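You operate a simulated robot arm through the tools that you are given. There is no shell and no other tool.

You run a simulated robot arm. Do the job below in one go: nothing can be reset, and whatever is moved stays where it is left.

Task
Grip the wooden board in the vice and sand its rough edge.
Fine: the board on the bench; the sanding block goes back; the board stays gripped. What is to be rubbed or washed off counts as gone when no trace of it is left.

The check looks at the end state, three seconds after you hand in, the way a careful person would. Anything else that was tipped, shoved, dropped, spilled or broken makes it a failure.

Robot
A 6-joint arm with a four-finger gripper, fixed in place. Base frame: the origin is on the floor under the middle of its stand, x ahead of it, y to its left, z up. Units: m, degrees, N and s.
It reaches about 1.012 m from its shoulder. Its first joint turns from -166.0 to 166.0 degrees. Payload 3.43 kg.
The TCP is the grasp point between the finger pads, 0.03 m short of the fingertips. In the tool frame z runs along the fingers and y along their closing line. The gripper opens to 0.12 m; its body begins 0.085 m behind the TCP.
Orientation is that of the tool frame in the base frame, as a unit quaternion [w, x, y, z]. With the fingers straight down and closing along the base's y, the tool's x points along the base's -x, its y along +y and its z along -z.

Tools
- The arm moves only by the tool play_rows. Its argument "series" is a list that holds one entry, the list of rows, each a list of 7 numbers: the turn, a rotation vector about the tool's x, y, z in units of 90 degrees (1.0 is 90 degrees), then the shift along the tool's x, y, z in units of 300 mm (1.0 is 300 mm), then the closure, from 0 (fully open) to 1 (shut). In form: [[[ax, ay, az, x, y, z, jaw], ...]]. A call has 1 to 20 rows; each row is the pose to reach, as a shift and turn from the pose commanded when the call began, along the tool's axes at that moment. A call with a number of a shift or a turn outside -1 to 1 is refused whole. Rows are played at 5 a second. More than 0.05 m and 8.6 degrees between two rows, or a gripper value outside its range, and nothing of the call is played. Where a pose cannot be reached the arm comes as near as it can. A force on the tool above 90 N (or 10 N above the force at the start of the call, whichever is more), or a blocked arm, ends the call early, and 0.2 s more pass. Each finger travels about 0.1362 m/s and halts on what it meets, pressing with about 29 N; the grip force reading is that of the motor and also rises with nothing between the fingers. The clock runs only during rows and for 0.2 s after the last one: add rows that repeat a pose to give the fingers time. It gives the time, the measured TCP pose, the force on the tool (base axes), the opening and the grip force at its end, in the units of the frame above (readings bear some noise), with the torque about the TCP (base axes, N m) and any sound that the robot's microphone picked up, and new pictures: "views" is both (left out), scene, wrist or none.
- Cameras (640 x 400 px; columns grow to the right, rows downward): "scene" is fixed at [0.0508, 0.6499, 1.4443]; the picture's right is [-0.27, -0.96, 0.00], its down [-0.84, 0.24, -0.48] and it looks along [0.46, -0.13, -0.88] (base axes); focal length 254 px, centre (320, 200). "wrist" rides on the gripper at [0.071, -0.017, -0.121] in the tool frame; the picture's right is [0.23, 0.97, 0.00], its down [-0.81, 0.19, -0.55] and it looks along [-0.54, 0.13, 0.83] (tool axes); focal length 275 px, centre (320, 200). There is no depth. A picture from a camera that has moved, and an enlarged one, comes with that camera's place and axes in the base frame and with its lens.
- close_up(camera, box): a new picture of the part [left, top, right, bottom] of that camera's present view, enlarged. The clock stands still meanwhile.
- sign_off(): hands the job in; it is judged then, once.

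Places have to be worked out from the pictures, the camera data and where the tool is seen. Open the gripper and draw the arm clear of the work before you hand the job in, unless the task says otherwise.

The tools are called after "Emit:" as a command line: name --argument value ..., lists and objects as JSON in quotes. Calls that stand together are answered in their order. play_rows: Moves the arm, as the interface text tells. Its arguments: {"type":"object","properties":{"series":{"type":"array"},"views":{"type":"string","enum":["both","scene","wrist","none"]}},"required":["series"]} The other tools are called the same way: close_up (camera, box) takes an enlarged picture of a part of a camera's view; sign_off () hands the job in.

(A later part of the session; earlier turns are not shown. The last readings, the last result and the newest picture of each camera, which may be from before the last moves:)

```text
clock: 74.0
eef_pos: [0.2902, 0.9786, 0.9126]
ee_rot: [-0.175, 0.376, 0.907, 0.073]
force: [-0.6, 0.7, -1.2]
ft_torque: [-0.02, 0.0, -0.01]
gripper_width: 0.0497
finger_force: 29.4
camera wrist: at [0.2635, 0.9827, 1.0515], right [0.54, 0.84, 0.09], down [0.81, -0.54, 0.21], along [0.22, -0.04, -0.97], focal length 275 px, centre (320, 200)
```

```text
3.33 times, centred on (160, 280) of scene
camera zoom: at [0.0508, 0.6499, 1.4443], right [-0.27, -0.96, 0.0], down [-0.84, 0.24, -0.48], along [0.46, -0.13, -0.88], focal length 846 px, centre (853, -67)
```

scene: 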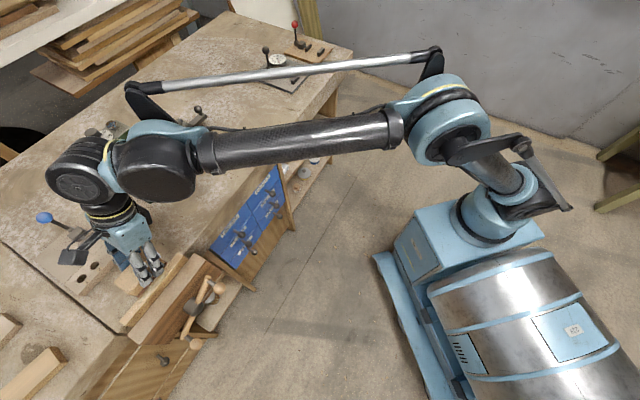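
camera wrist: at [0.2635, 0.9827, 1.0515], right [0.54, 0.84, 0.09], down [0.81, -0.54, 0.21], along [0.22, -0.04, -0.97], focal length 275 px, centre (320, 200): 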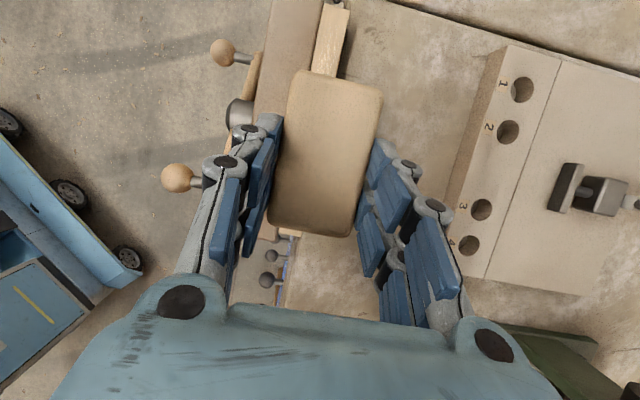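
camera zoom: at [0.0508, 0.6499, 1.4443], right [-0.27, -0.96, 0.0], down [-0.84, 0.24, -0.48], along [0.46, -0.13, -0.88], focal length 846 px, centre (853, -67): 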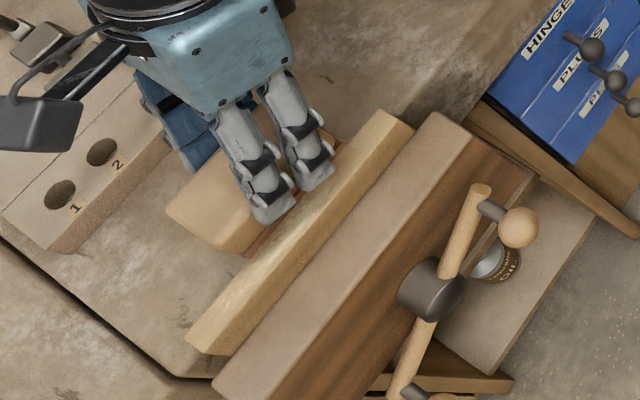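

The block hangs squarely over the board. I lower 40 mm, then feel for contact.

Emit:
play_rows --series '[[[0, 0, 0, -0.015, -0.003, 0.037, 1], [0, 0, 0, -0.03, -0.006, 0.074, 1], [0, 0, 0, -0.043, -0.006, 0.107, 1], [0, 0, 0, -0.0496, -0.006, 0.1235, 1], [0, 0, 0, -0.0496, -0.006, 0.1235, 1]]]' --views "none"

Emit:
play_rows --series '[[[0, 0, 0, -0.0012, 0, 0.0031, 1], [0, 0, 0, -0.0025, 0, 0.0062, 1], [0, 0, 0, -0.0025, 0, 0.0062, 1]]]' --views "none"

```text
clock: 75.2
eef_pos: [0.2876, 0.9767, 0.8731]
ee_rot: [-0.175, 0.375, 0.907, 0.073]
force: [0.0, 0.9, -1.2]
ft_torque: [-0.02, 0.01, -0.02]
gripper_width: 0.0494
finger_force: 29.4
```

```text
clock: 76.0
eef_pos: [0.286, 0.9771, 0.8709]
ee_rot: [-0.175, 0.375, 0.907, 0.073]
force: [-1.0, 0.1, -1.1]
ft_torque: [-0.01, -0.03, -0.01]
gripper_width: 0.0496
finger_force: 28.8
```

No contact yet at z = 0.871. I go down in small steps.

Emit:
play_rows --series '[[[0, 0, 0, -0.0012, 0, 0.0031, 1], [0, 0, 0, -0.0025, 0, 0.0062, 1], [0, 0, 0, -0.0025, 0, 0.0062, 1]]]' --views "none"

Emit:
play_rows --series '[[[0, 0, 0, -0.0012, 0, 0.0031, 1], [0, 0, 0, -0.0012, 0, 0.0031, 1]]]' --views "none"

```text
clock: 76.8
eef_pos: [0.2874, 0.9771, 0.8694]
ee_rot: [-0.175, 0.375, 0.907, 0.074]
force: [0.5, 0.2, 0.0]
ft_torque: [0.01, -0.04, -0.02]
gripper_width: 0.0494
finger_force: 28.7
```

```text
clock: 77.4
eef_pos: [0.2868, 0.9777, 0.8699]
ee_rot: [-0.175, 0.376, 0.907, 0.073]
force: [-2.4, 2.8, 12.6]
ft_torque: [0.1, 0.17, -0.01]
gripper_width: 0.0494
finger_force: 28.4
```

Contact: 12.6 N downward press. I now make a first sanding stroke along the edge, 80 mm to the left and back, and check the forces.

Emit:
play_rows --series '[[[0, 0, 0, 0.0618, 0, 0.0248, 1], [0, 0, 0, 0.1235, 0, 0.0496, 1], [0, 0, 0, 0.1853, 0, 0.0744, 1], [0, 0, 0, 0.2471, 0, 0.0993, 1], [0, 0, 0, 0.2471, 0, 0.0993, 1]]]'

Emit:
close_up --camera "scene" --box '[100, 220, 220, 340]'

Emit:
close_up --camera "wrist" --box '[200, 0, 460, 260]'

```text
clock: 78.6
eef_pos: [0.2312, 1.0324, 0.8688]
ee_rot: [-0.175, 0.376, 0.907, 0.074]
force: [3.8, -4.9, 19.0]
ft_torque: [-0.1, -0.05, 0.05]
gripper_width: 0.0493
finger_force: 29.1
camera wrist: at [0.2051, 1.0364, 1.0071], right [0.54, 0.84, 0.09], down [0.81, -0.54, 0.21], along [0.22, -0.04, -0.97], focal length 275 px, centre (320, 200)
```

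scene: 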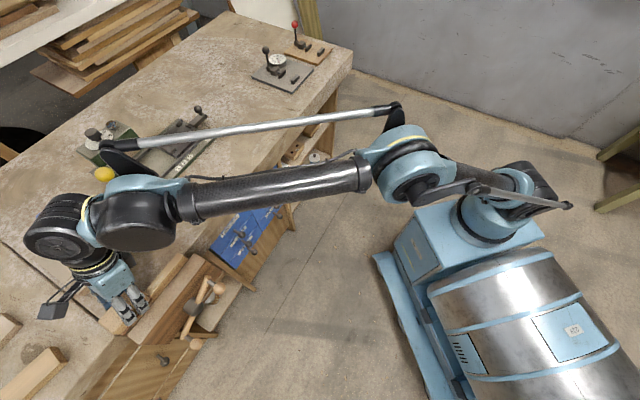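
wrist: 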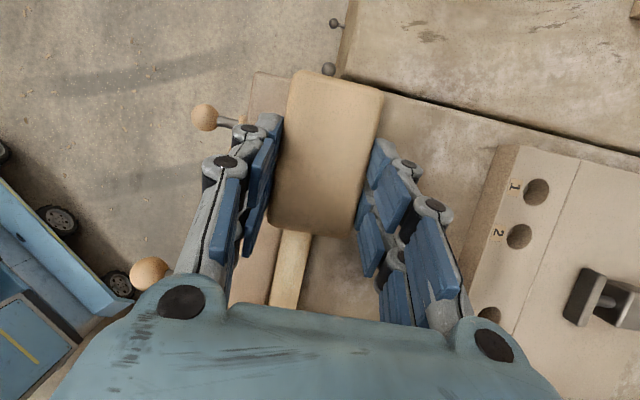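

```text
3.33 times, centred on (160, 280) of scene
camera zoom: at [0.0508, 0.6499, 1.4443], right [-0.27, -0.96, 0.0], down [-0.84, 0.24, -0.48], along [0.46, -0.13, -0.88], focal length 846 px, centre (853, -67)
```

zoom: 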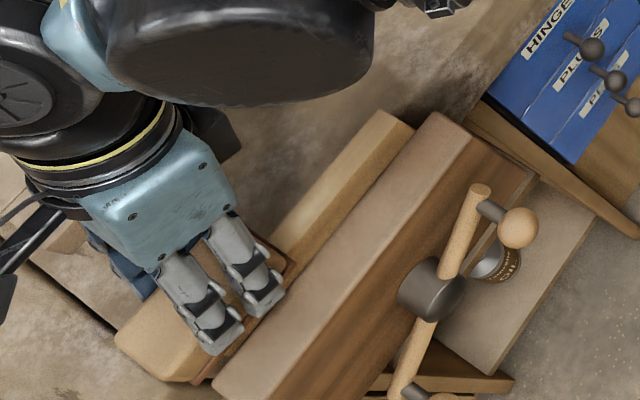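

```text
1.54 times, centred on (330, 130) of wrist
camera zoom: at [0.2051, 1.0364, 1.0071], right [0.54, 0.84, 0.09], down [0.81, -0.54, 0.21], along [0.22, -0.04, -0.97], focal length 424 px, centre (305, 308)
```

zoom: 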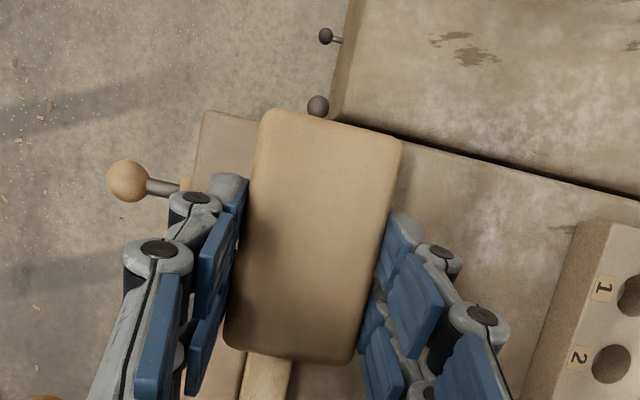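

Press is 19 N with about 6 N friction, and the uncovered part already looks smooth. I carry on with longer back-and-forth strokes over the whole edge.

Emit:
play_rows --series '[[[0, 0, 0, -0.0618, 0, -0.0248, 1], [0, 0, 0, -0.1236, 0, -0.0496, 1], [0, 0, 0, -0.1854, 0, -0.0744, 1], [0, 0, 0, -0.2471, 0, -0.0993, 1], [0, 0, 0, -0.3089, 0, -0.1241, 1], [0, 0, 0, -0.3707, 0, -0.1489, 1], [0, 0, 0, -0.4016, 0, -0.1613, 1], [0, 0, 0, -0.3707, 0, -0.1489, 1], [0, 0, 0, -0.3089, 0, -0.1241, 1], [0, 0, 0, -0.2471, 0, -0.0993, 1], [0, 0, 0, -0.1854, 0, -0.0744, 1], [0, 0, 0, -0.1236, 0, -0.0496, 1], [0, 0, 0, -0.0618, 0, -0.0248, 1], [0, 0, 0, 0, 0, 0, 1], [0, 0, 0, -0.0618, 0, -0.0248, 1], [0, 0, 0, -0.1236, 0, -0.0496, 1], [0, 0, 0, -0.1854, 0, -0.0744, 1], [0, 0, 0, -0.2471, 0, -0.0993, 1], [0, 0, 0, -0.3089, 0, -0.1241, 1], [0, 0, 0, -0.3707, 0, -0.1489, 1]]]'

Emit:
close_up --camera "wrist" --box '[200, 0, 460, 200]'

Emit:
close_up --camera "scene" --box '[100, 220, 220, 340]'

```text
clock: 82.8
eef_pos: [0.3143, 0.9492, 0.8652]
ee_rot: [-0.175, 0.375, 0.907, 0.073]
force: [-0.5, 0.5, -2.1]
ft_torque: [0.0, -0.01, 0.01]
gripper_width: 0.0494
finger_force: 29.4
camera wrist: at [0.2898, 0.9527, 1.0054], right [0.54, 0.84, 0.09], down [0.81, -0.54, 0.21], along [0.22, -0.04, -0.97], focal length 275 px, centre (320, 200)
```

scene: 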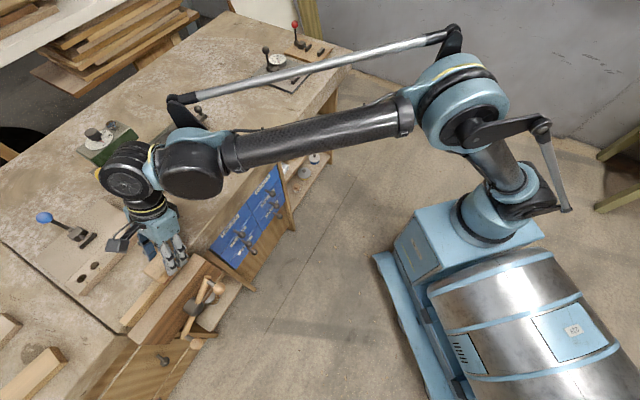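
wrist: 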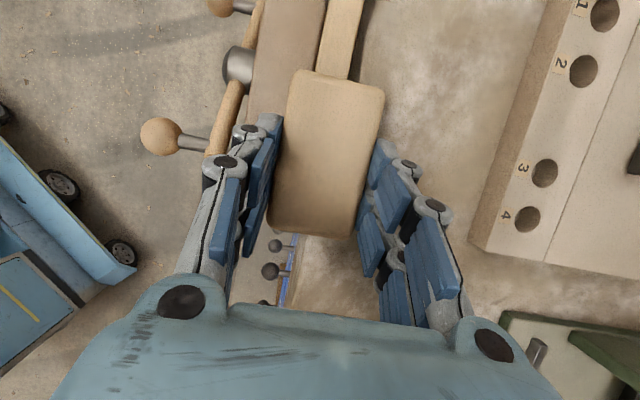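

```text
2.00 times, centred on (330, 100) of wrist
camera zoom: at [0.2898, 0.9527, 1.0054], right [0.54, 0.84, 0.09], down [0.81, -0.54, 0.21], along [0.22, -0.04, -0.97], focal length 551 px, centre (300, 400)
```

zoom: 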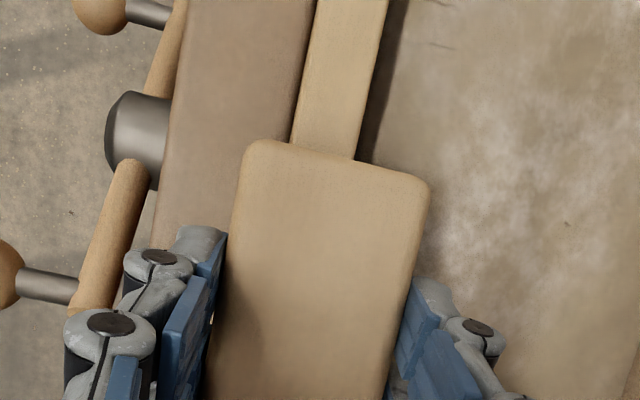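

```text
3.33 times, centred on (160, 280) of scene
camera zoom: at [0.0508, 0.6499, 1.4443], right [-0.27, -0.96, 0.0], down [-0.84, 0.24, -0.48], along [0.46, -0.13, -0.88], focal length 846 px, centre (853, -67)
```

zoom: 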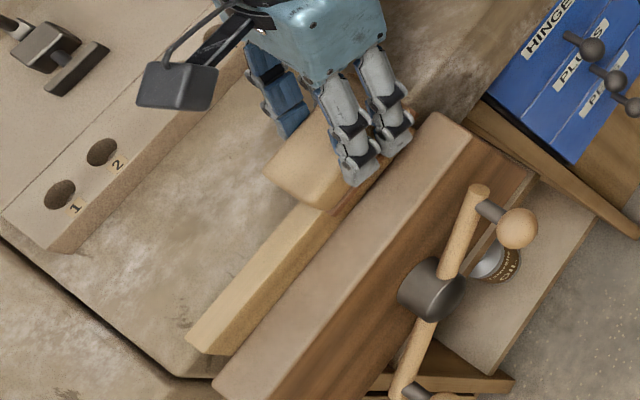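

The sanded stretch looks clean. At this right end, though, the contact force is zero, so the block isn't pressing here. I lower in 1 mm steps to find contact.

Emit:
play_rows --series '[[[0, 0, 0, -0.0012, 0, 0.0031, 1], [0, 0, 0, -0.0012, 0, 0.0031, 1]]]' --views "none"

Emit:
play_rows --series '[[[0, 0, 0, -0.0012, 0, 0.0031, 1], [0, 0, 0, -0.0012, 0, 0.0031, 1]]]' --views "none"

```text
clock: 83.4
eef_pos: [0.3155, 0.9478, 0.8669]
ee_rot: [-0.175, 0.375, 0.907, 0.073]
force: [2.3, -1.0, 5.3]
ft_torque: [0.26, 0.08, -0.06]
gripper_width: 0.0494
finger_force: 28.9
```

```text
clock: 84.0
eef_pos: [0.3158, 0.9491, 0.8674]
ee_rot: [-0.176, 0.375, 0.907, 0.075]
force: [1.7, 5.3, 20.6]
ft_torque: [0.61, 0.3, -0.11]
gripper_width: 0.0496
finger_force: 29.5
```

Contact is 20 N here after 2 mm, so the edge slopes by only about 1 mm. I sand the right half and then the full length again, following that slight slope.

Emit:
play_rows --series '[[[0, 0, 0, -0.0621, 0, -0.024, 1], [0, 0, 0, 0, 0, 0, 1], [0, 0, 0, 0.0621, 0, 0.024, 1], [0, 0, 0, 0.1242, 0, 0.0481, 1], [0, 0, 0, 0.1863, 0, 0.0721, 1], [0, 0, 0, 0.1242, 0, 0.0481, 1], [0, 0, 0, 0.0621, 0, 0.024, 1], [0, 0, 0, 0, 0, 0, 1], [0, 0, 0, -0.0621, 0, -0.024, 1], [0, 0, 0, 0, 0, 0, 1], [0, 0, 0, 0.0621, 0, 0.024, 1], [0, 0, 0, 0.1242, 0, 0.0481, 1], [0, 0, 0, 0.1863, 0, 0.0721, 1], [0, 0, 0, 0.2484, 0, 0.0962, 1], [0, 0, 0, 0.3105, 0, 0.1202, 1], [0, 0, 0, 0.3726, 0, 0.1442, 1], [0, 0, 0, 0.3105, 0, 0.1202, 1], [0, 0, 0, 0.2484, 0, 0.0962, 1], [0, 0, 0, 0.1863, 0, 0.0721, 1], [0, 0, 0, 0.1242, 0, 0.0481, 1]]]'

Emit:
close_up --camera "wrist" --box '[200, 0, 460, 260]'

Emit:
close_up --camera "scene" --box '[100, 220, 220, 340]'

```text
clock: 88.2
eef_pos: [0.288, 0.9747, 0.8672]
ee_rot: [-0.176, 0.375, 0.907, 0.074]
force: [0.8, 2.0, 11.0]
ft_torque: [0.15, 0.06, -0.05]
gripper_width: 0.0493
finger_force: 28.5
camera wrist: at [0.2621, 0.9798, 1.0048], right [0.54, 0.84, 0.09], down [0.81, -0.54, 0.21], along [0.22, -0.04, -0.97], focal length 275 px, centre (320, 200)
```

scene: 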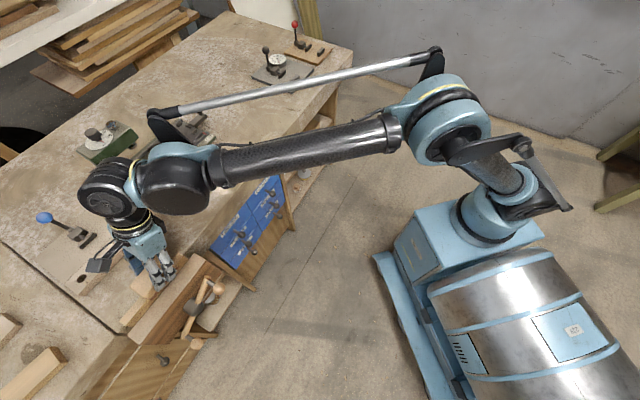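
wrist: 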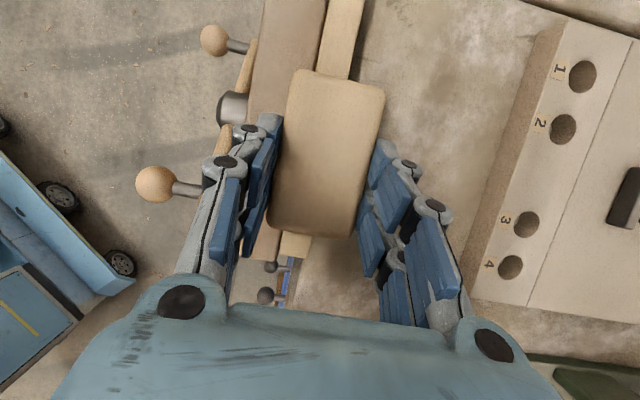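

```text
1.54 times, centred on (330, 130) of wrist
camera zoom: at [0.2621, 0.9798, 1.0048], right [0.54, 0.84, 0.09], down [0.81, -0.54, 0.21], along [0.22, -0.04, -0.97], focal length 424 px, centre (305, 308)
```

zoom: 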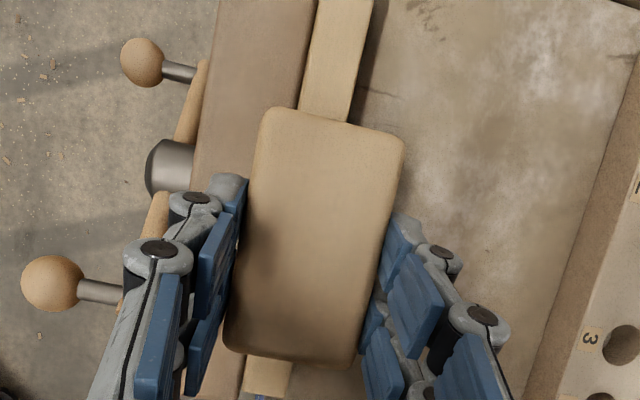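

```text
3.33 times, centred on (160, 280) of scene
camera zoom: at [0.0508, 0.6499, 1.4443], right [-0.27, -0.96, 0.0], down [-0.84, 0.24, -0.48], along [0.46, -0.13, -0.88], focal length 846 px, centre (853, -67)
```

zoom: 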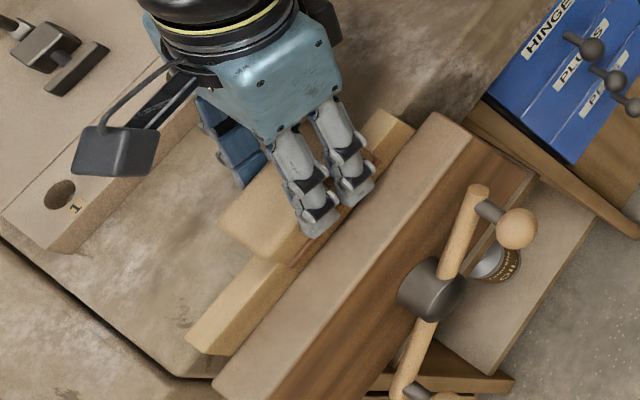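

The edge looks smooth in all visible parts. I lift the block and move right to inspect the whole edge.

Emit:
play_rows --series '[[[0, 0, 0, 0.012, 0, -0.031, 1], [0, 0, 0, 0.037, 0, -0.0927, 1], [0, 0, 0, 0.074, 0, -0.185, 1], [0, 0, 0, -0.0496, 0, -0.2349, 1], [0, 0, 0, -0.1731, 0, -0.2845, 1], [0, 0, 0, -0.2967, 0, -0.3341, 1], [0, 0, 0, -0.4202, 0, -0.3838, 1], [0, 0, 0, -0.4202, 0, -0.3838, 1]]]'

Emit:
close_up --camera "scene" --box '[110, 240, 210, 340]'

Emit:
close_up --camera "wrist" --box '[240, 0, 400, 110]'

```text
clock: 90.0
eef_pos: [0.4008, 0.8614, 0.9253]
ee_rot: [-0.176, 0.375, 0.907, 0.073]
force: [-0.7, -0.6, -1.7]
ft_torque: [-0.02, 0.01, 0.03]
gripper_width: 0.0497
finger_force: 28.4
camera wrist: at [0.3752, 0.8669, 1.0646], right [0.54, 0.84, 0.09], down [0.81, -0.54, 0.21], along [0.22, -0.04, -0.97], focal length 275 px, centre (320, 200)
```

scene: 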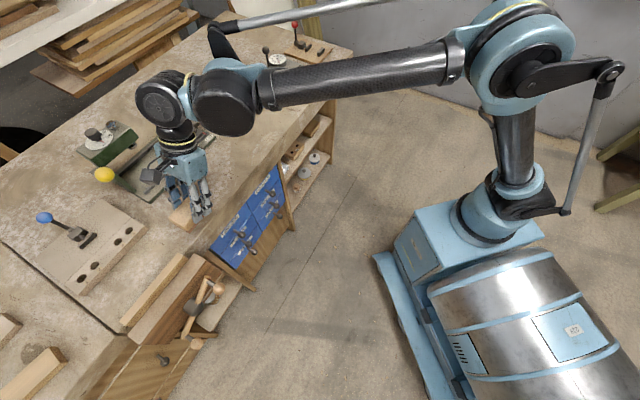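
wrist: 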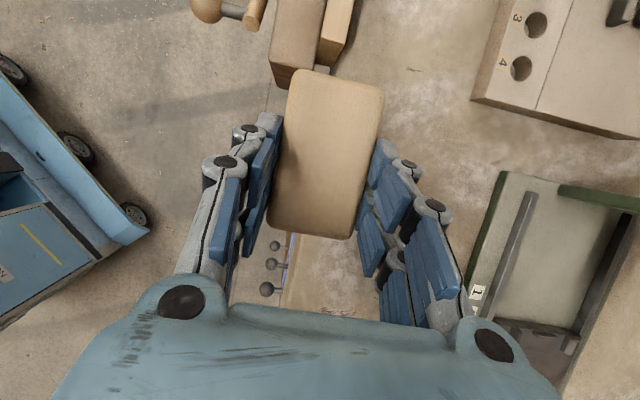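

```text
4.00 times, centred on (160, 290) of scene
camera zoom: at [0.0508, 0.6499, 1.4443], right [-0.27, -0.96, 0.0], down [-0.84, 0.24, -0.48], along [0.46, -0.13, -0.88], focal length 1016 px, centre (960, -160)
```

zoom: 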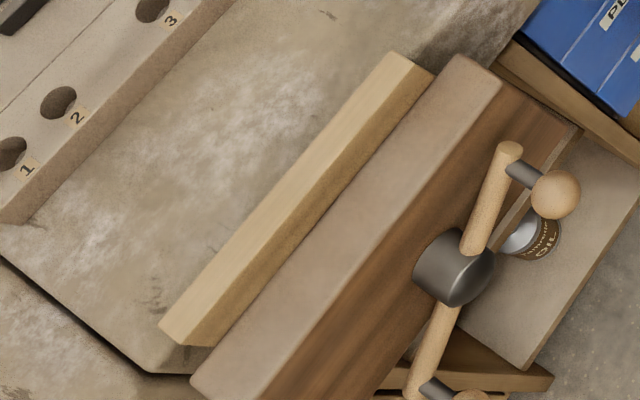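

```text
3.64 times, centred on (320, 55) of wrist
camera zoom: at [0.3752, 0.8669, 1.0646], right [0.54, 0.84, 0.09], down [0.81, -0.54, 0.21], along [0.22, -0.04, -0.97], focal length 1001 px, centre (320, 727)
```

zoom: 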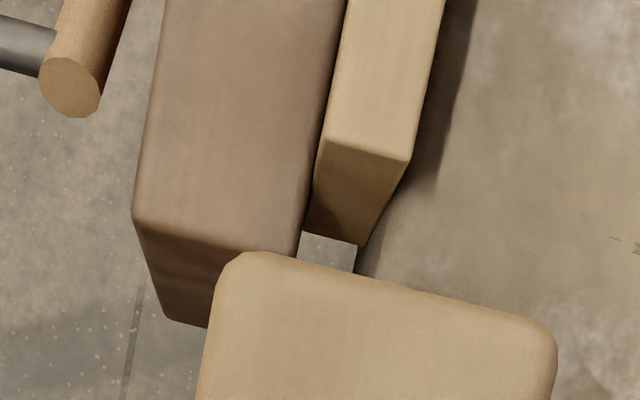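

The pale fibres are gone in this view. I enlarge the edge further in sections to be sure no trace is left.

Emit:
close_up --camera "scene" --box '[115, 280, 165, 330]'

Emit:
close_up --camera "scene" --box '[145, 245, 195, 295]'

```text
8.00 times, centred on (140, 305) of scene
camera zoom: at [0.0508, 0.6499, 1.4443], right [-0.27, -0.96, 0.0], down [-0.84, 0.24, -0.48], along [0.46, -0.13, -0.88], focal length 2032 px, centre (1760, -640)
```

zoom: 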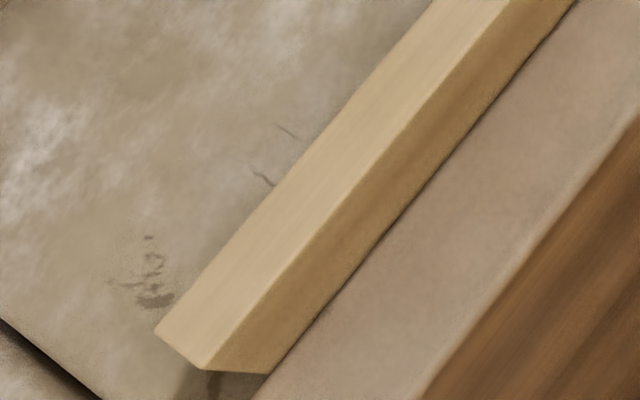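

```text
8.00 times, centred on (170, 270) of scene
camera zoom: at [0.0508, 0.6499, 1.4443], right [-0.27, -0.96, 0.0], down [-0.84, 0.24, -0.48], along [0.46, -0.13, -0.88], focal length 2032 px, centre (1520, -360)
```

zoom: 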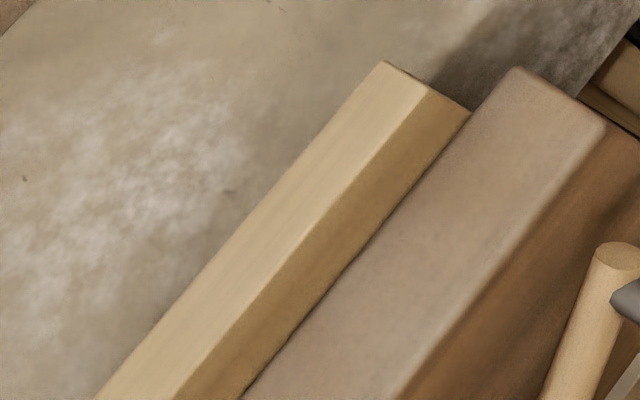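

Clean at this resolution. One more check with the wrist camera from nearer: I shift 40 mm left at the same height so it looks at the middle and right part of the edge.

Emit:
play_rows --series '[[[0, 0, 0, 0.0618, 0, 0.0248, 1], [0, 0, 0, 0.1235, 0, 0.0496, 1], [0, 0, 0, 0.1235, 0, 0.0496, 1]]]' --views "wrist"

Emit:
close_up --camera "wrist" --box '[260, 0, 400, 90]'

```text
clock: 90.8
eef_pos: [0.3715, 0.892, 0.9275]
ee_rot: [-0.176, 0.375, 0.907, 0.074]
force: [-0.2, 0.7, -0.5]
ft_torque: [-0.01, 0.01, 0.0]
gripper_width: 0.0495
finger_force: 28.9
camera wrist: at [0.3459, 0.8962, 1.0655], right [0.54, 0.84, 0.09], down [0.81, -0.54, 0.21], along [0.22, -0.04, -0.97], focal length 275 px, centre (320, 200)
```

wrist: 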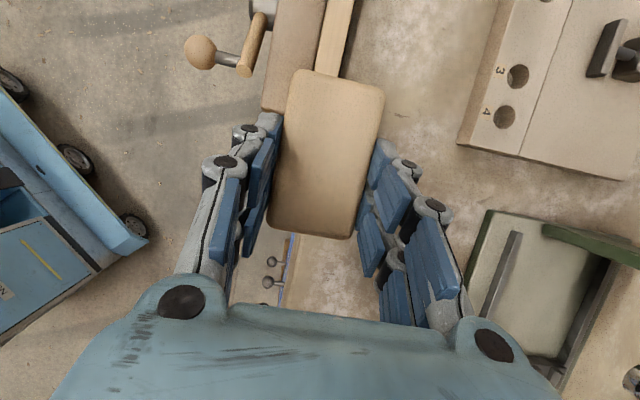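

```text
4.44 times, centred on (330, 45) of wrist
camera zoom: at [0.3459, 0.8962, 1.0655], right [0.54, 0.84, 0.09], down [0.81, -0.54, 0.21], along [0.22, -0.04, -0.97], focal length 1224 px, centre (276, 889)
```

zoom: 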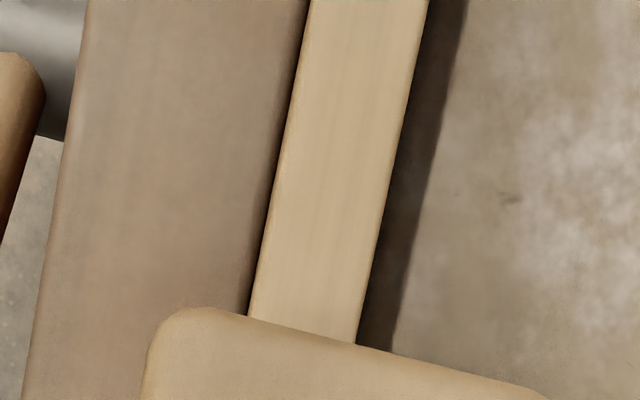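

The sanded edge is smooth with no fibres left. I take the block back to its place, moving at the same height first.

Emit:
play_rows --series '[[[0, 0, 0, -0.1235, 0.04, -0.0496, 1], [0, 0, 0, -0.2471, 0.08, -0.0993, 1], [0, 0, 0, -0.3706, 0.12, -0.1489, 1], [0, 0, 0, -0.4942, 0.16, -0.1985, 1], [0, 0, 0, -0.6177, 0.2, -0.2481, 1], [0, 0, 0, -0.7413, 0.235, -0.2978, 1], [0, 0, 0, -0.8648, 0.27, -0.3474, 1], [0, 0, 0, -0.8648, 0.27, -0.3474, 1]]]' --views "none"

Emit:
play_rows --series '[[[0, 0, 0, -0.1, 0.03, -0.04, 1], [0, 0, 0, -0.2, 0.06, -0.08, 1], [0, 0, 0, -0.28, 0.09, -0.1125, 1], [0, 0, 0, -0.28, 0.09, -0.1125, 1]]]'

```text
clock: 92.6
eef_pos: [0.6252, 0.7525, 0.9259]
ee_rot: [-0.176, 0.373, 0.908, 0.073]
force: [-1.1, -0.1, -1.7]
ft_torque: [-0.03, 0.0, 0.01]
gripper_width: 0.0496
finger_force: 28.5
```

```text
clock: 93.6
eef_pos: [0.71, 0.7087, 0.9257]
ee_rot: [-0.175, 0.375, 0.907, 0.073]
force: [-1.0, 0.2, -0.1]
ft_torque: [0.01, 0.02, 0.01]
gripper_width: 0.0497
finger_force: 29.4
camera wrist: at [0.6844, 0.7119, 1.0639], right [0.54, 0.84, 0.09], down [0.81, -0.54, 0.21], along [0.22, -0.04, -0.97], focal length 275 px, centre (320, 200)
```

scene: 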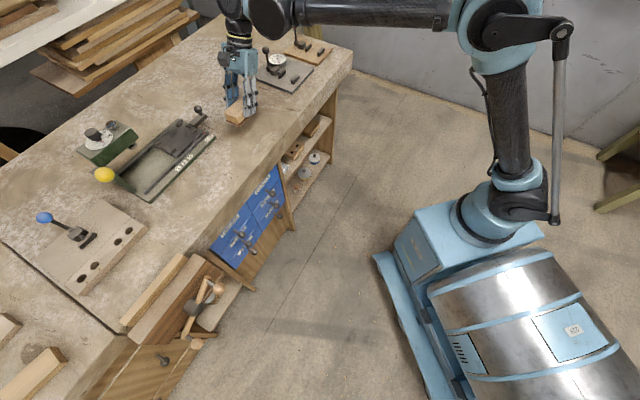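
wrist: 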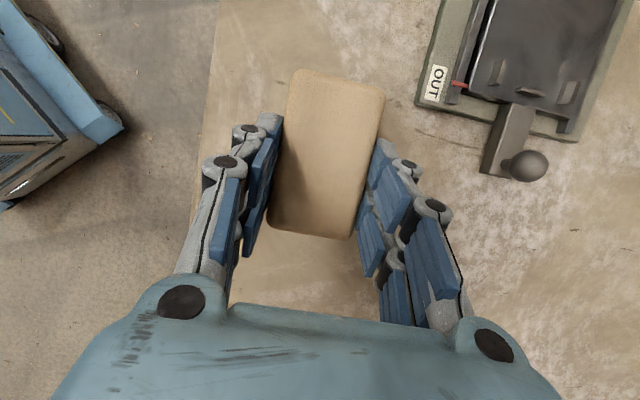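

I'm above its spot, 9 mm short along the bench. I correct that and lower to just above the bench.

Emit:
play_rows --series '[[[0, 0, 0, -0.0266, -0.003, -0.0107, 1], [0, 0, 0, -0.055, -0.003, 0.06, 1], [0, 0, 0, -0.085, -0.003, 0.135, 1], [0, 0, 0, -0.11, -0.003, 0.197, 1], [0, 0, 0, -0.1205, -0.003, 0.2231, 1], [0, 0, 0, -0.1205, -0.003, 0.2231, 1]]]'

Emit:
close_up --camera "scene" --box '[190, 70, 310, 170]'

```text
clock: 95.0
eef_pos: [0.7145, 0.7019, 0.851]
ee_rot: [-0.175, 0.375, 0.907, 0.073]
force: [-0.8, -0.6, -1.8]
ft_torque: [0.01, -0.03, -0.02]
gripper_width: 0.0494
finger_force: 28.6
camera wrist: at [0.69, 0.705, 0.9889], right [0.54, 0.84, 0.09], down [0.81, -0.54, 0.21], along [0.22, -0.04, -0.97], focal length 275 px, centre (320, 200)
```

scene: 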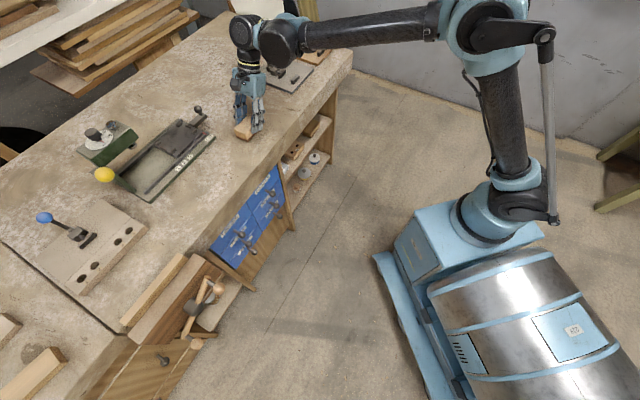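
wrist: 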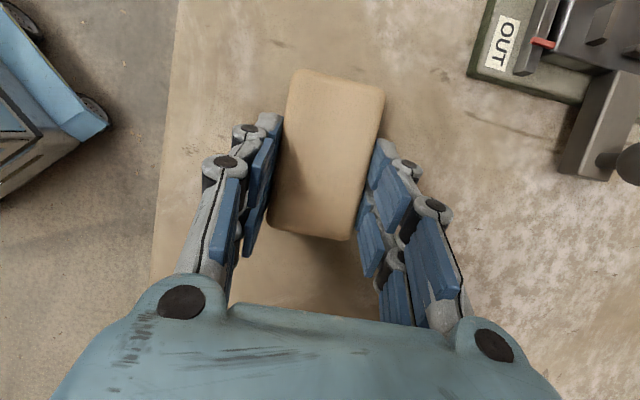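

```text
4.00 times, centred on (250, 120) of scene
camera zoom: at [0.0508, 0.6499, 1.4443], right [-0.27, -0.96, 0.0], down [-0.84, 0.24, -0.48], along [0.46, -0.13, -0.88], focal length 1016 px, centre (600, 520)
```

zoom: 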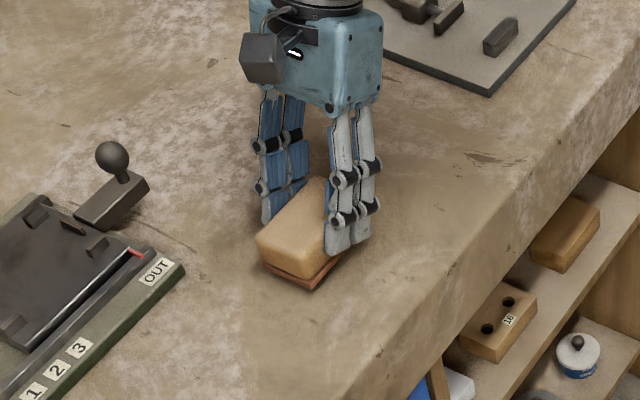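

Nearly there. I lower 5 mm and then in 1 mm steps until it touches down.

Emit:
play_rows --series '[[[0, 0, 0, -0.0031, 0, 0.0077, 1], [0, 0, 0, -0.0062, 0, 0.0154, 1], [0, 0, 0, -0.0062, 0, 0.0154, 1]]]' --views "none"

Emit:
play_rows --series '[[[0, 0, 0, -0.0012, 0, 0.0031, 1], [0, 0, 0, -0.0012, 0, 0.0031, 1]]]' --views "none"

Emit:
play_rows --series '[[[0, 0, 0, -0.0012, 0, 0.0031, 1], [0, 0, 0, -0.0012, 0, 0.0031, 1]]]' --views "none"

```text
clock: 95.8
eef_pos: [0.7154, 0.7022, 0.8452]
ee_rot: [-0.175, 0.375, 0.907, 0.073]
force: [0.4, 0.3, -1.4]
ft_torque: [0.01, -0.01, -0.04]
gripper_width: 0.0494
finger_force: 29.0
```

```text
clock: 96.4
eef_pos: [0.7155, 0.701, 0.8443]
ee_rot: [-0.175, 0.375, 0.907, 0.073]
force: [-0.2, 1.0, -0.7]
ft_torque: [-0.01, -0.03, 0.02]
gripper_width: 0.0493
finger_force: 29.2
```

```text
clock: 97.0
eef_pos: [0.7162, 0.6999, 0.8435]
ee_rot: [-0.175, 0.375, 0.908, 0.074]
force: [0.0, -0.4, -0.8]
ft_torque: [0.0, 0.01, 0.0]
gripper_width: 0.0495
finger_force: 29.0
```

Emit:
play_rows --series '[[[0, 0, 0, -0.0012, 0, 0.0031, 1], [0, 0, 0, -0.0012, 0, 0.0031, 1]]]' --views "none"

```text
clock: 97.6
eef_pos: [0.7169, 0.7002, 0.8426]
ee_rot: [-0.175, 0.374, 0.908, 0.073]
force: [0.0, -0.3, -1.6]
ft_torque: [-0.06, -0.01, 0.0]
gripper_width: 0.0495
finger_force: 29.3
```

Still hanging free: the block has shifted up slightly in the grip during sanding. I keep going down 1 mm at a time.

Emit:
play_rows --series '[[[0, 0, 0, -0.0012, 0, 0.0031, 1], [0, 0, 0, -0.0012, 0, 0.0031, 1]]]' --views "none"

Emit:
play_rows --series '[[[0, 0, 0, -0.0012, 0, 0.0031, 1], [0, 0, 0, -0.0012, 0, 0.0031, 1]]]' --views "scene"

Emit:
close_up --camera "scene" --box '[210, 90, 290, 160]'

```text
clock: 98.2
eef_pos: [0.7161, 0.6998, 0.8421]
ee_rot: [-0.175, 0.375, 0.907, 0.074]
force: [0.0, 0.0, -0.6]
ft_torque: [0.02, 0.03, -0.01]
gripper_width: 0.0496
finger_force: 29.4
```

```text
clock: 98.8
eef_pos: [0.7157, 0.6993, 0.8409]
ee_rot: [-0.175, 0.374, 0.908, 0.073]
force: [0.0, 0.1, -1.3]
ft_torque: [-0.03, -0.03, -0.03]
gripper_width: 0.0495
finger_force: 28.8
```

scene: 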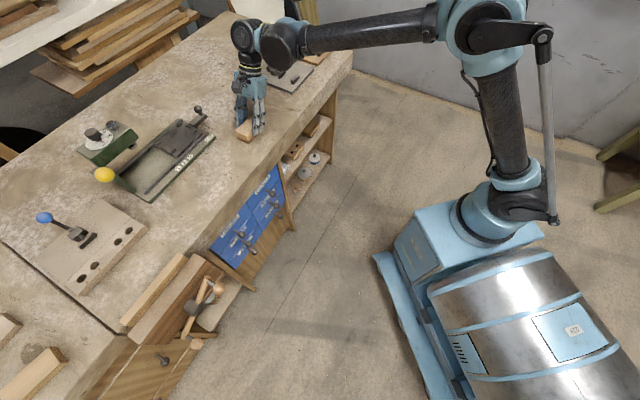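

```text
5.71 times, centred on (250, 125) of scene
camera zoom: at [0.0508, 0.6499, 1.4443], right [-0.27, -0.96, 0.0], down [-0.84, 0.24, -0.48], along [0.46, -0.13, -0.88], focal length 1451 px, centre (720, 629)
```

zoom: 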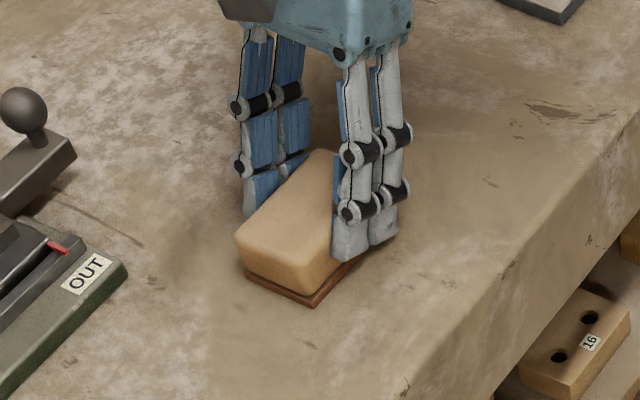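

Two or three millimetres of gap remain. I continue down 2 mm, with a 1 mm sideways correction.

Emit:
play_rows --series '[[[0, 0, 0, 0.0015, 0.004, 0.0045, 1], [0, 0, 0, 0.0015, 0.004, 0.0045, 1]]]' --views "none"

Emit:
play_rows --series '[[[0, 0, 0, -0.0012, 0, 0.0031, 1], [0, 0, 0, -0.0012, 0, 0.0031, 1]]]' --views "none"

```text
clock: 99.4
eef_pos: [0.716, 0.7017, 0.8392]
ee_rot: [-0.176, 0.376, 0.907, 0.073]
force: [0.7, -2.3, 4.4]
ft_torque: [0.07, -0.1, -0.04]
gripper_width: 0.0495
finger_force: 29.0
```

```text
clock: 100.0
eef_pos: [0.7172, 0.7015, 0.8396]
ee_rot: [-0.175, 0.374, 0.908, 0.074]
force: [3.2, 1.3, 16.6]
ft_torque: [0.26, -0.21, -0.01]
gripper_width: 0.0495
finger_force: 28.9
```

The block is down, with 16.6 N of contact. I ease up 1 mm and open the gripper.

Emit:
play_rows --series '[[[0, 0, 0, 0.0012, 0, -0.0031, 1], [0, 0, 0, 0.0012, 0, -0.0031, 0.58], [0, 0, 0, 0.0012, 0, -0.0031, 0.52], [0, 0, 0, 0.0012, 0, -0.0031, 0.46], [0, 0, 0, 0.0012, 0, -0.0031, 0.4], [0, 0, 0, 0.0012, 0, -0.0031, 0.36], [0, 0, 0, 0.0012, 0, -0.0031, 0.36]]]'

Emit:
close_up --camera "wrist" --box '[180, 40, 460, 260]'

Emit:
close_up --camera "scene" --box '[210, 90, 290, 160]'

```text
clock: 101.6
eef_pos: [0.7154, 0.7015, 0.8398]
ee_rot: [-0.175, 0.375, 0.907, 0.073]
force: [0.7, -0.2, -0.1]
ft_torque: [0.02, 0.01, -0.01]
gripper_width: 0.0767
finger_force: 0.1
camera wrist: at [0.6902, 0.7057, 0.979], right [0.54, 0.84, 0.09], down [0.81, -0.54, 0.21], along [0.22, -0.04, -0.97], focal length 275 px, centre (320, 200)
```

scene: 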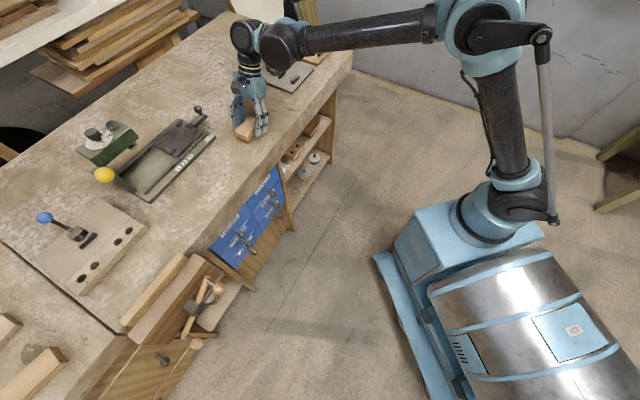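
wrist: 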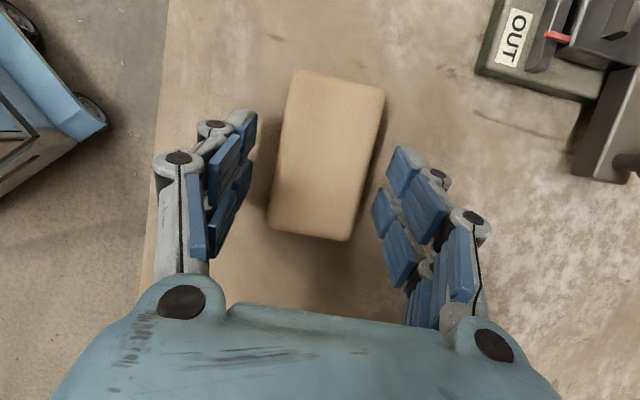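

```text
1.82 times, centred on (320, 150) of wrist
camera zoom: at [0.6902, 0.7057, 0.979], right [0.54, 0.84, 0.09], down [0.81, -0.54, 0.21], along [0.22, -0.04, -0.97], focal length 500 px, centre (320, 291)
```

zoom: 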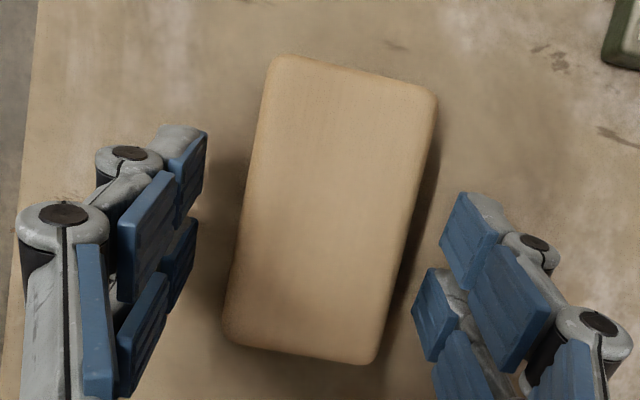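

```text
5.71 times, centred on (250, 125) of scene
camera zoom: at [0.0508, 0.6499, 1.4443], right [-0.27, -0.96, 0.0], down [-0.84, 0.24, -0.48], along [0.46, -0.13, -0.88], focal length 1451 px, centre (720, 629)
```

zoom: 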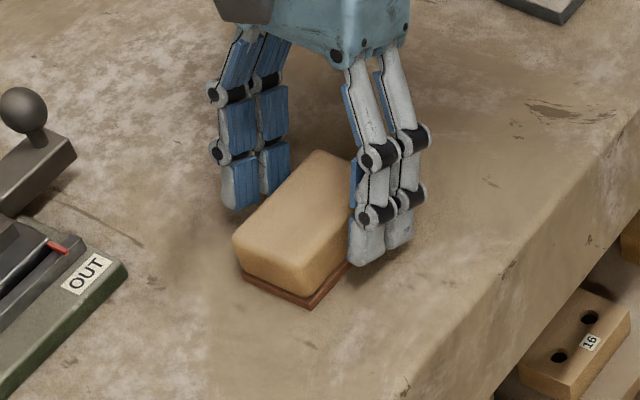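

The block is released at its spot. I rise straight up and away, and look at it once more.

Emit:
play_rows --series '[[[0, 0, 0, 0.025, 0, -0.062, 0.36], [0, 0, 0, 0.075, 0, -0.185, 0.36], [0, 0, 0, 0.125, 0, -0.309, 0.36], [0, 0, 0, 0.174, 0, -0.433, 0.36], [0, 0, 0, 0.174, 0, -0.433, 0.36]]]'

Emit:
close_up --camera "scene" --box '[190, 90, 290, 190]'

Emit:
close_up --camera "wrist" --box '[220, 60, 440, 260]'

```text
clock: 102.8
eef_pos: [0.715, 0.7038, 0.981]
ee_rot: [-0.176, 0.374, 0.908, 0.073]
force: [0.9, -0.5, -0.4]
ft_torque: [0.01, 0.0, -0.02]
gripper_width: 0.0768
finger_force: 0.0
camera wrist: at [0.6893, 0.7076, 1.1209], right [0.54, 0.84, 0.09], down [0.81, -0.54, 0.21], along [0.22, -0.04, -0.97], focal length 275 px, centre (320, 200)
```

scene: 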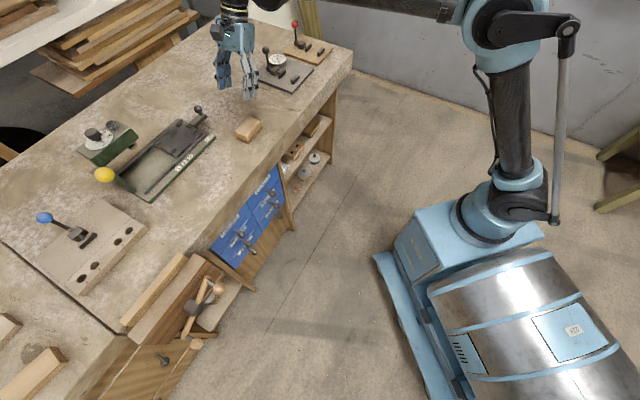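
wrist: 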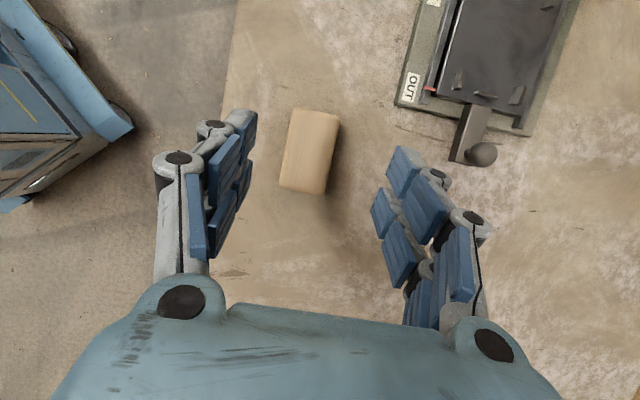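

```text
4.00 times, centred on (240, 140) of scene
camera zoom: at [0.0508, 0.6499, 1.4443], right [-0.27, -0.96, 0.0], down [-0.84, 0.24, -0.48], along [0.46, -0.13, -0.88], focal length 1016 px, centre (640, 440)
```

zoom: 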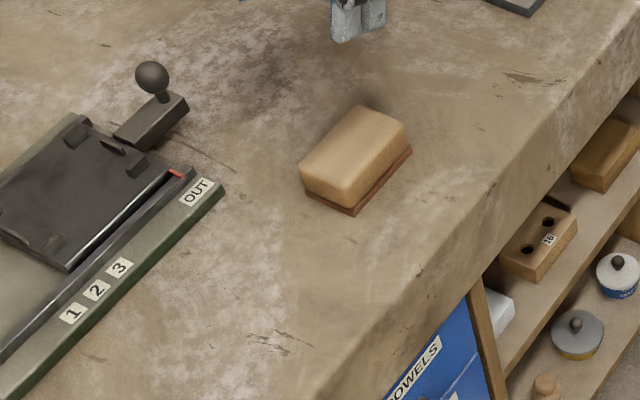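

```text
2.00 times, centred on (330, 160) of wrist
camera zoom: at [0.6893, 0.7076, 1.1209], right [0.54, 0.84, 0.09], down [0.81, -0.54, 0.21], along [0.22, -0.04, -0.97], focal length 551 px, centre (300, 280)
```

zoom: 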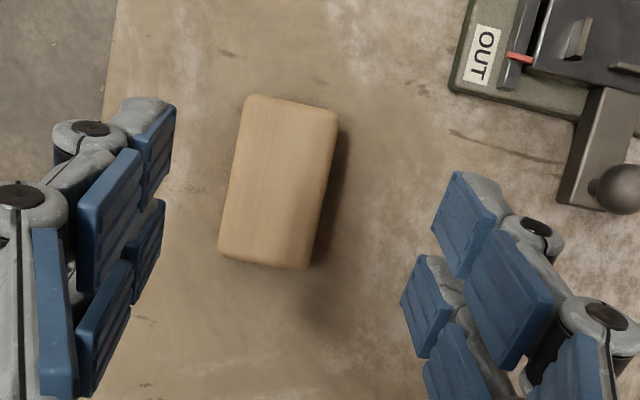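

The block sits where it was. I take the open hand over the vice once more to inspect the sanded edge and the grip from directly above.

Emit:
play_rows --series '[[[0, 0, 0, 0.115, -0.03, 0.061, 0.36], [0, 0, 0, 0.23, -0.06, 0.122, 0.36], [0, 0, 0, 0.346, -0.09, 0.184, 0.36], [0, 0, 0, 0.461, -0.12, 0.245, 0.36], [0, 0, 0, 0.576, -0.15, 0.306, 0.36], [0, 0, 0, 0.6917, -0.18, 0.3676, 0.36], [0, 0, 0, 0.6917, -0.18, 0.3676, 0.36]]]' --views "none"

Emit:
play_rows --series '[[[0, 0, 0, 0.115, -0.03, 0.05, 0.36], [0, 0, 0, 0.23, -0.06, 0.1, 0.36], [0, 0, 0, 0.346, -0.09, 0.15, 0.36], [0, 0, 0, 0.461, -0.12, 0.2, 0.36], [0, 0, 0, 0.576, -0.15, 0.25, 0.36], [0, 0, 0, 0.68, -0.18, 0.28, 0.36], [0, 0, 0, 0.68, -0.18, 0.28, 0.36]]]'

Emit:
close_up --camera "wrist" --box '[220, 0, 420, 130]'

Emit:
close_up --camera "wrist" --box '[220, 90, 420, 270]'

```text
clock: 104.4
eef_pos: [0.513, 0.8267, 0.9555]
ee_rot: [-0.175, 0.376, 0.907, 0.073]
force: [0.3, 0.3, 0.6]
ft_torque: [0.01, 0.0, 0.02]
gripper_width: 0.0767
finger_force: 0.0
```

```text
clock: 106.0
eef_pos: [0.3201, 0.945, 0.9539]
ee_rot: [-0.175, 0.375, 0.907, 0.073]
force: [-0.1, -0.7, -0.1]
ft_torque: [0.01, 0.0, 0.01]
gripper_width: 0.077
finger_force: 0.0
camera wrist: at [0.2944, 0.9492, 1.092], right [0.54, 0.84, 0.09], down [0.81, -0.54, 0.21], along [0.22, -0.04, -0.97], focal length 275 px, centre (320, 200)
```

scene: 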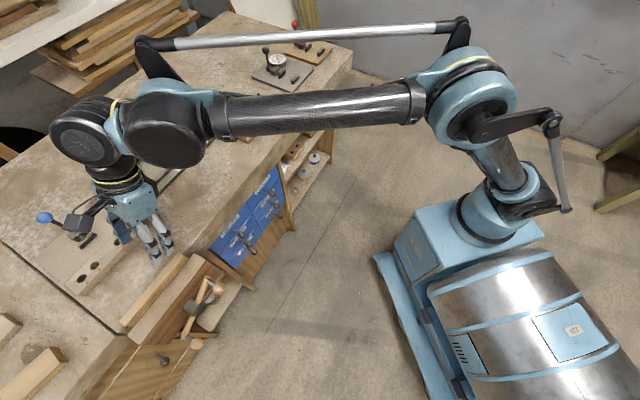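
wrist: 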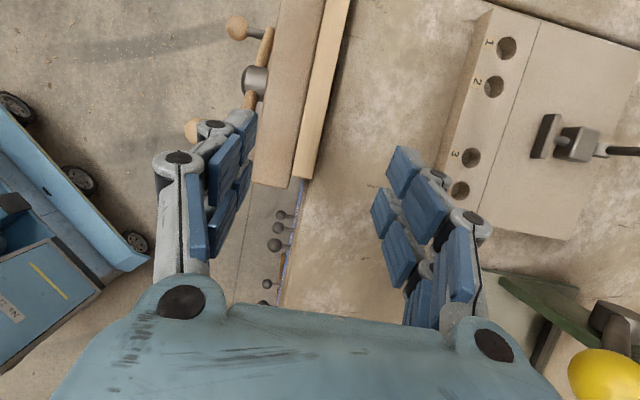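

```text
3.08 times, centred on (320, 65) of wrist
camera zoom: at [0.2944, 0.9492, 1.092], right [0.54, 0.84, 0.09], down [0.81, -0.54, 0.21], along [0.22, -0.04, -0.97], focal length 847 px, centre (320, 615)
```

zoom: 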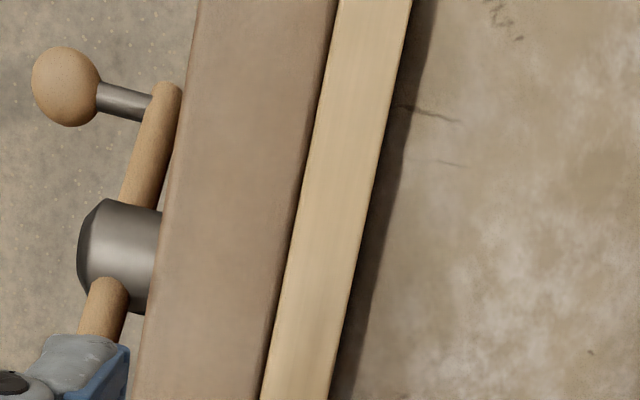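

```text
2.22 times, centred on (320, 180) of wrist
camera zoom: at [0.2944, 0.9492, 1.092], right [0.54, 0.84, 0.09], down [0.81, -0.54, 0.21], along [0.22, -0.04, -0.97], focal length 612 px, centre (320, 244)
```

zoom: 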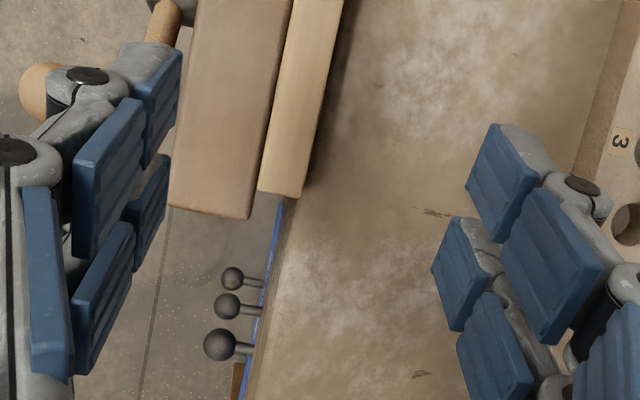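

The edge is smooth along its whole length, and the board fills the gap between jaw and bench with no play visible. To be sure it's really gripped, I'll do a gentle pull test: first straighten the tool above the board.

Emit:
play_rows --series '[[[0, -0.08, 0, 0, 0, 0, 0.36], [0, -0.163, 0, 0, 0, 0, 0.45], [0, -0.2444, 0, 0, 0, 0, 0.5], [0, -0.2444, 0, 0, 0, 0, 0.5]]]'

Emit:
close_up --camera "wrist" --box '[240, 40, 400, 150]'

```text
clock: 107.0
eef_pos: [0.3176, 0.945, 0.953]
ee_rot: [0.002, 0.382, 0.924, 0.0]
force: [-0.4, 0.0, -0.5]
ft_torque: [0.02, -0.03, 0.0]
gripper_width: 0.0598
finger_force: 0.1
camera wrist: at [0.2576, 0.9853, 1.0735], right [0.52, 0.85, 0.0], down [0.71, -0.44, 0.56], along [0.47, -0.29, -0.83], focal length 275 px, centre (320, 200)
```

scene: 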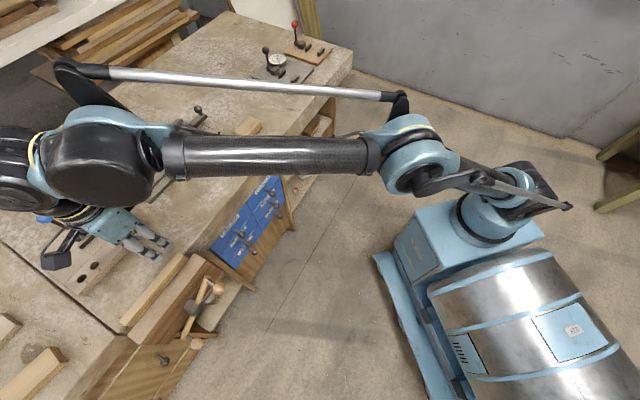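
wrist: 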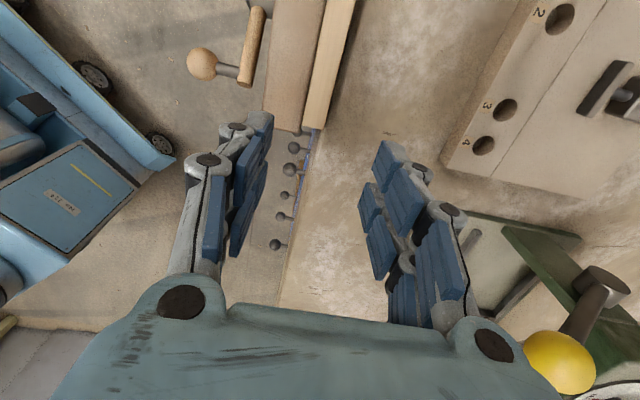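

```text
3.64 times, centred on (320, 95) of wrist
camera zoom: at [0.2576, 0.9853, 1.0735], right [0.52, 0.85, 0.0], down [0.71, -0.44, 0.56], along [0.47, -0.29, -0.83], focal length 1001 px, centre (320, 582)
```

zoom: 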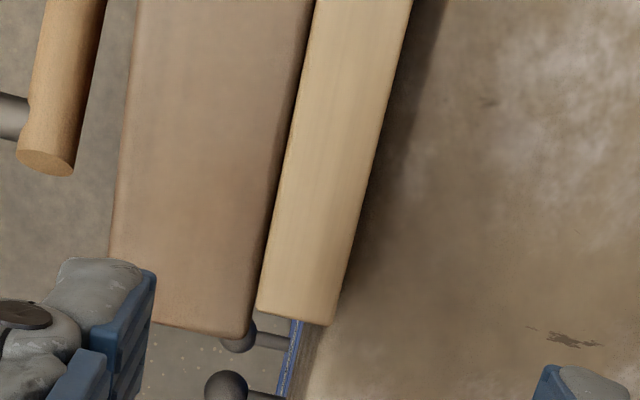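

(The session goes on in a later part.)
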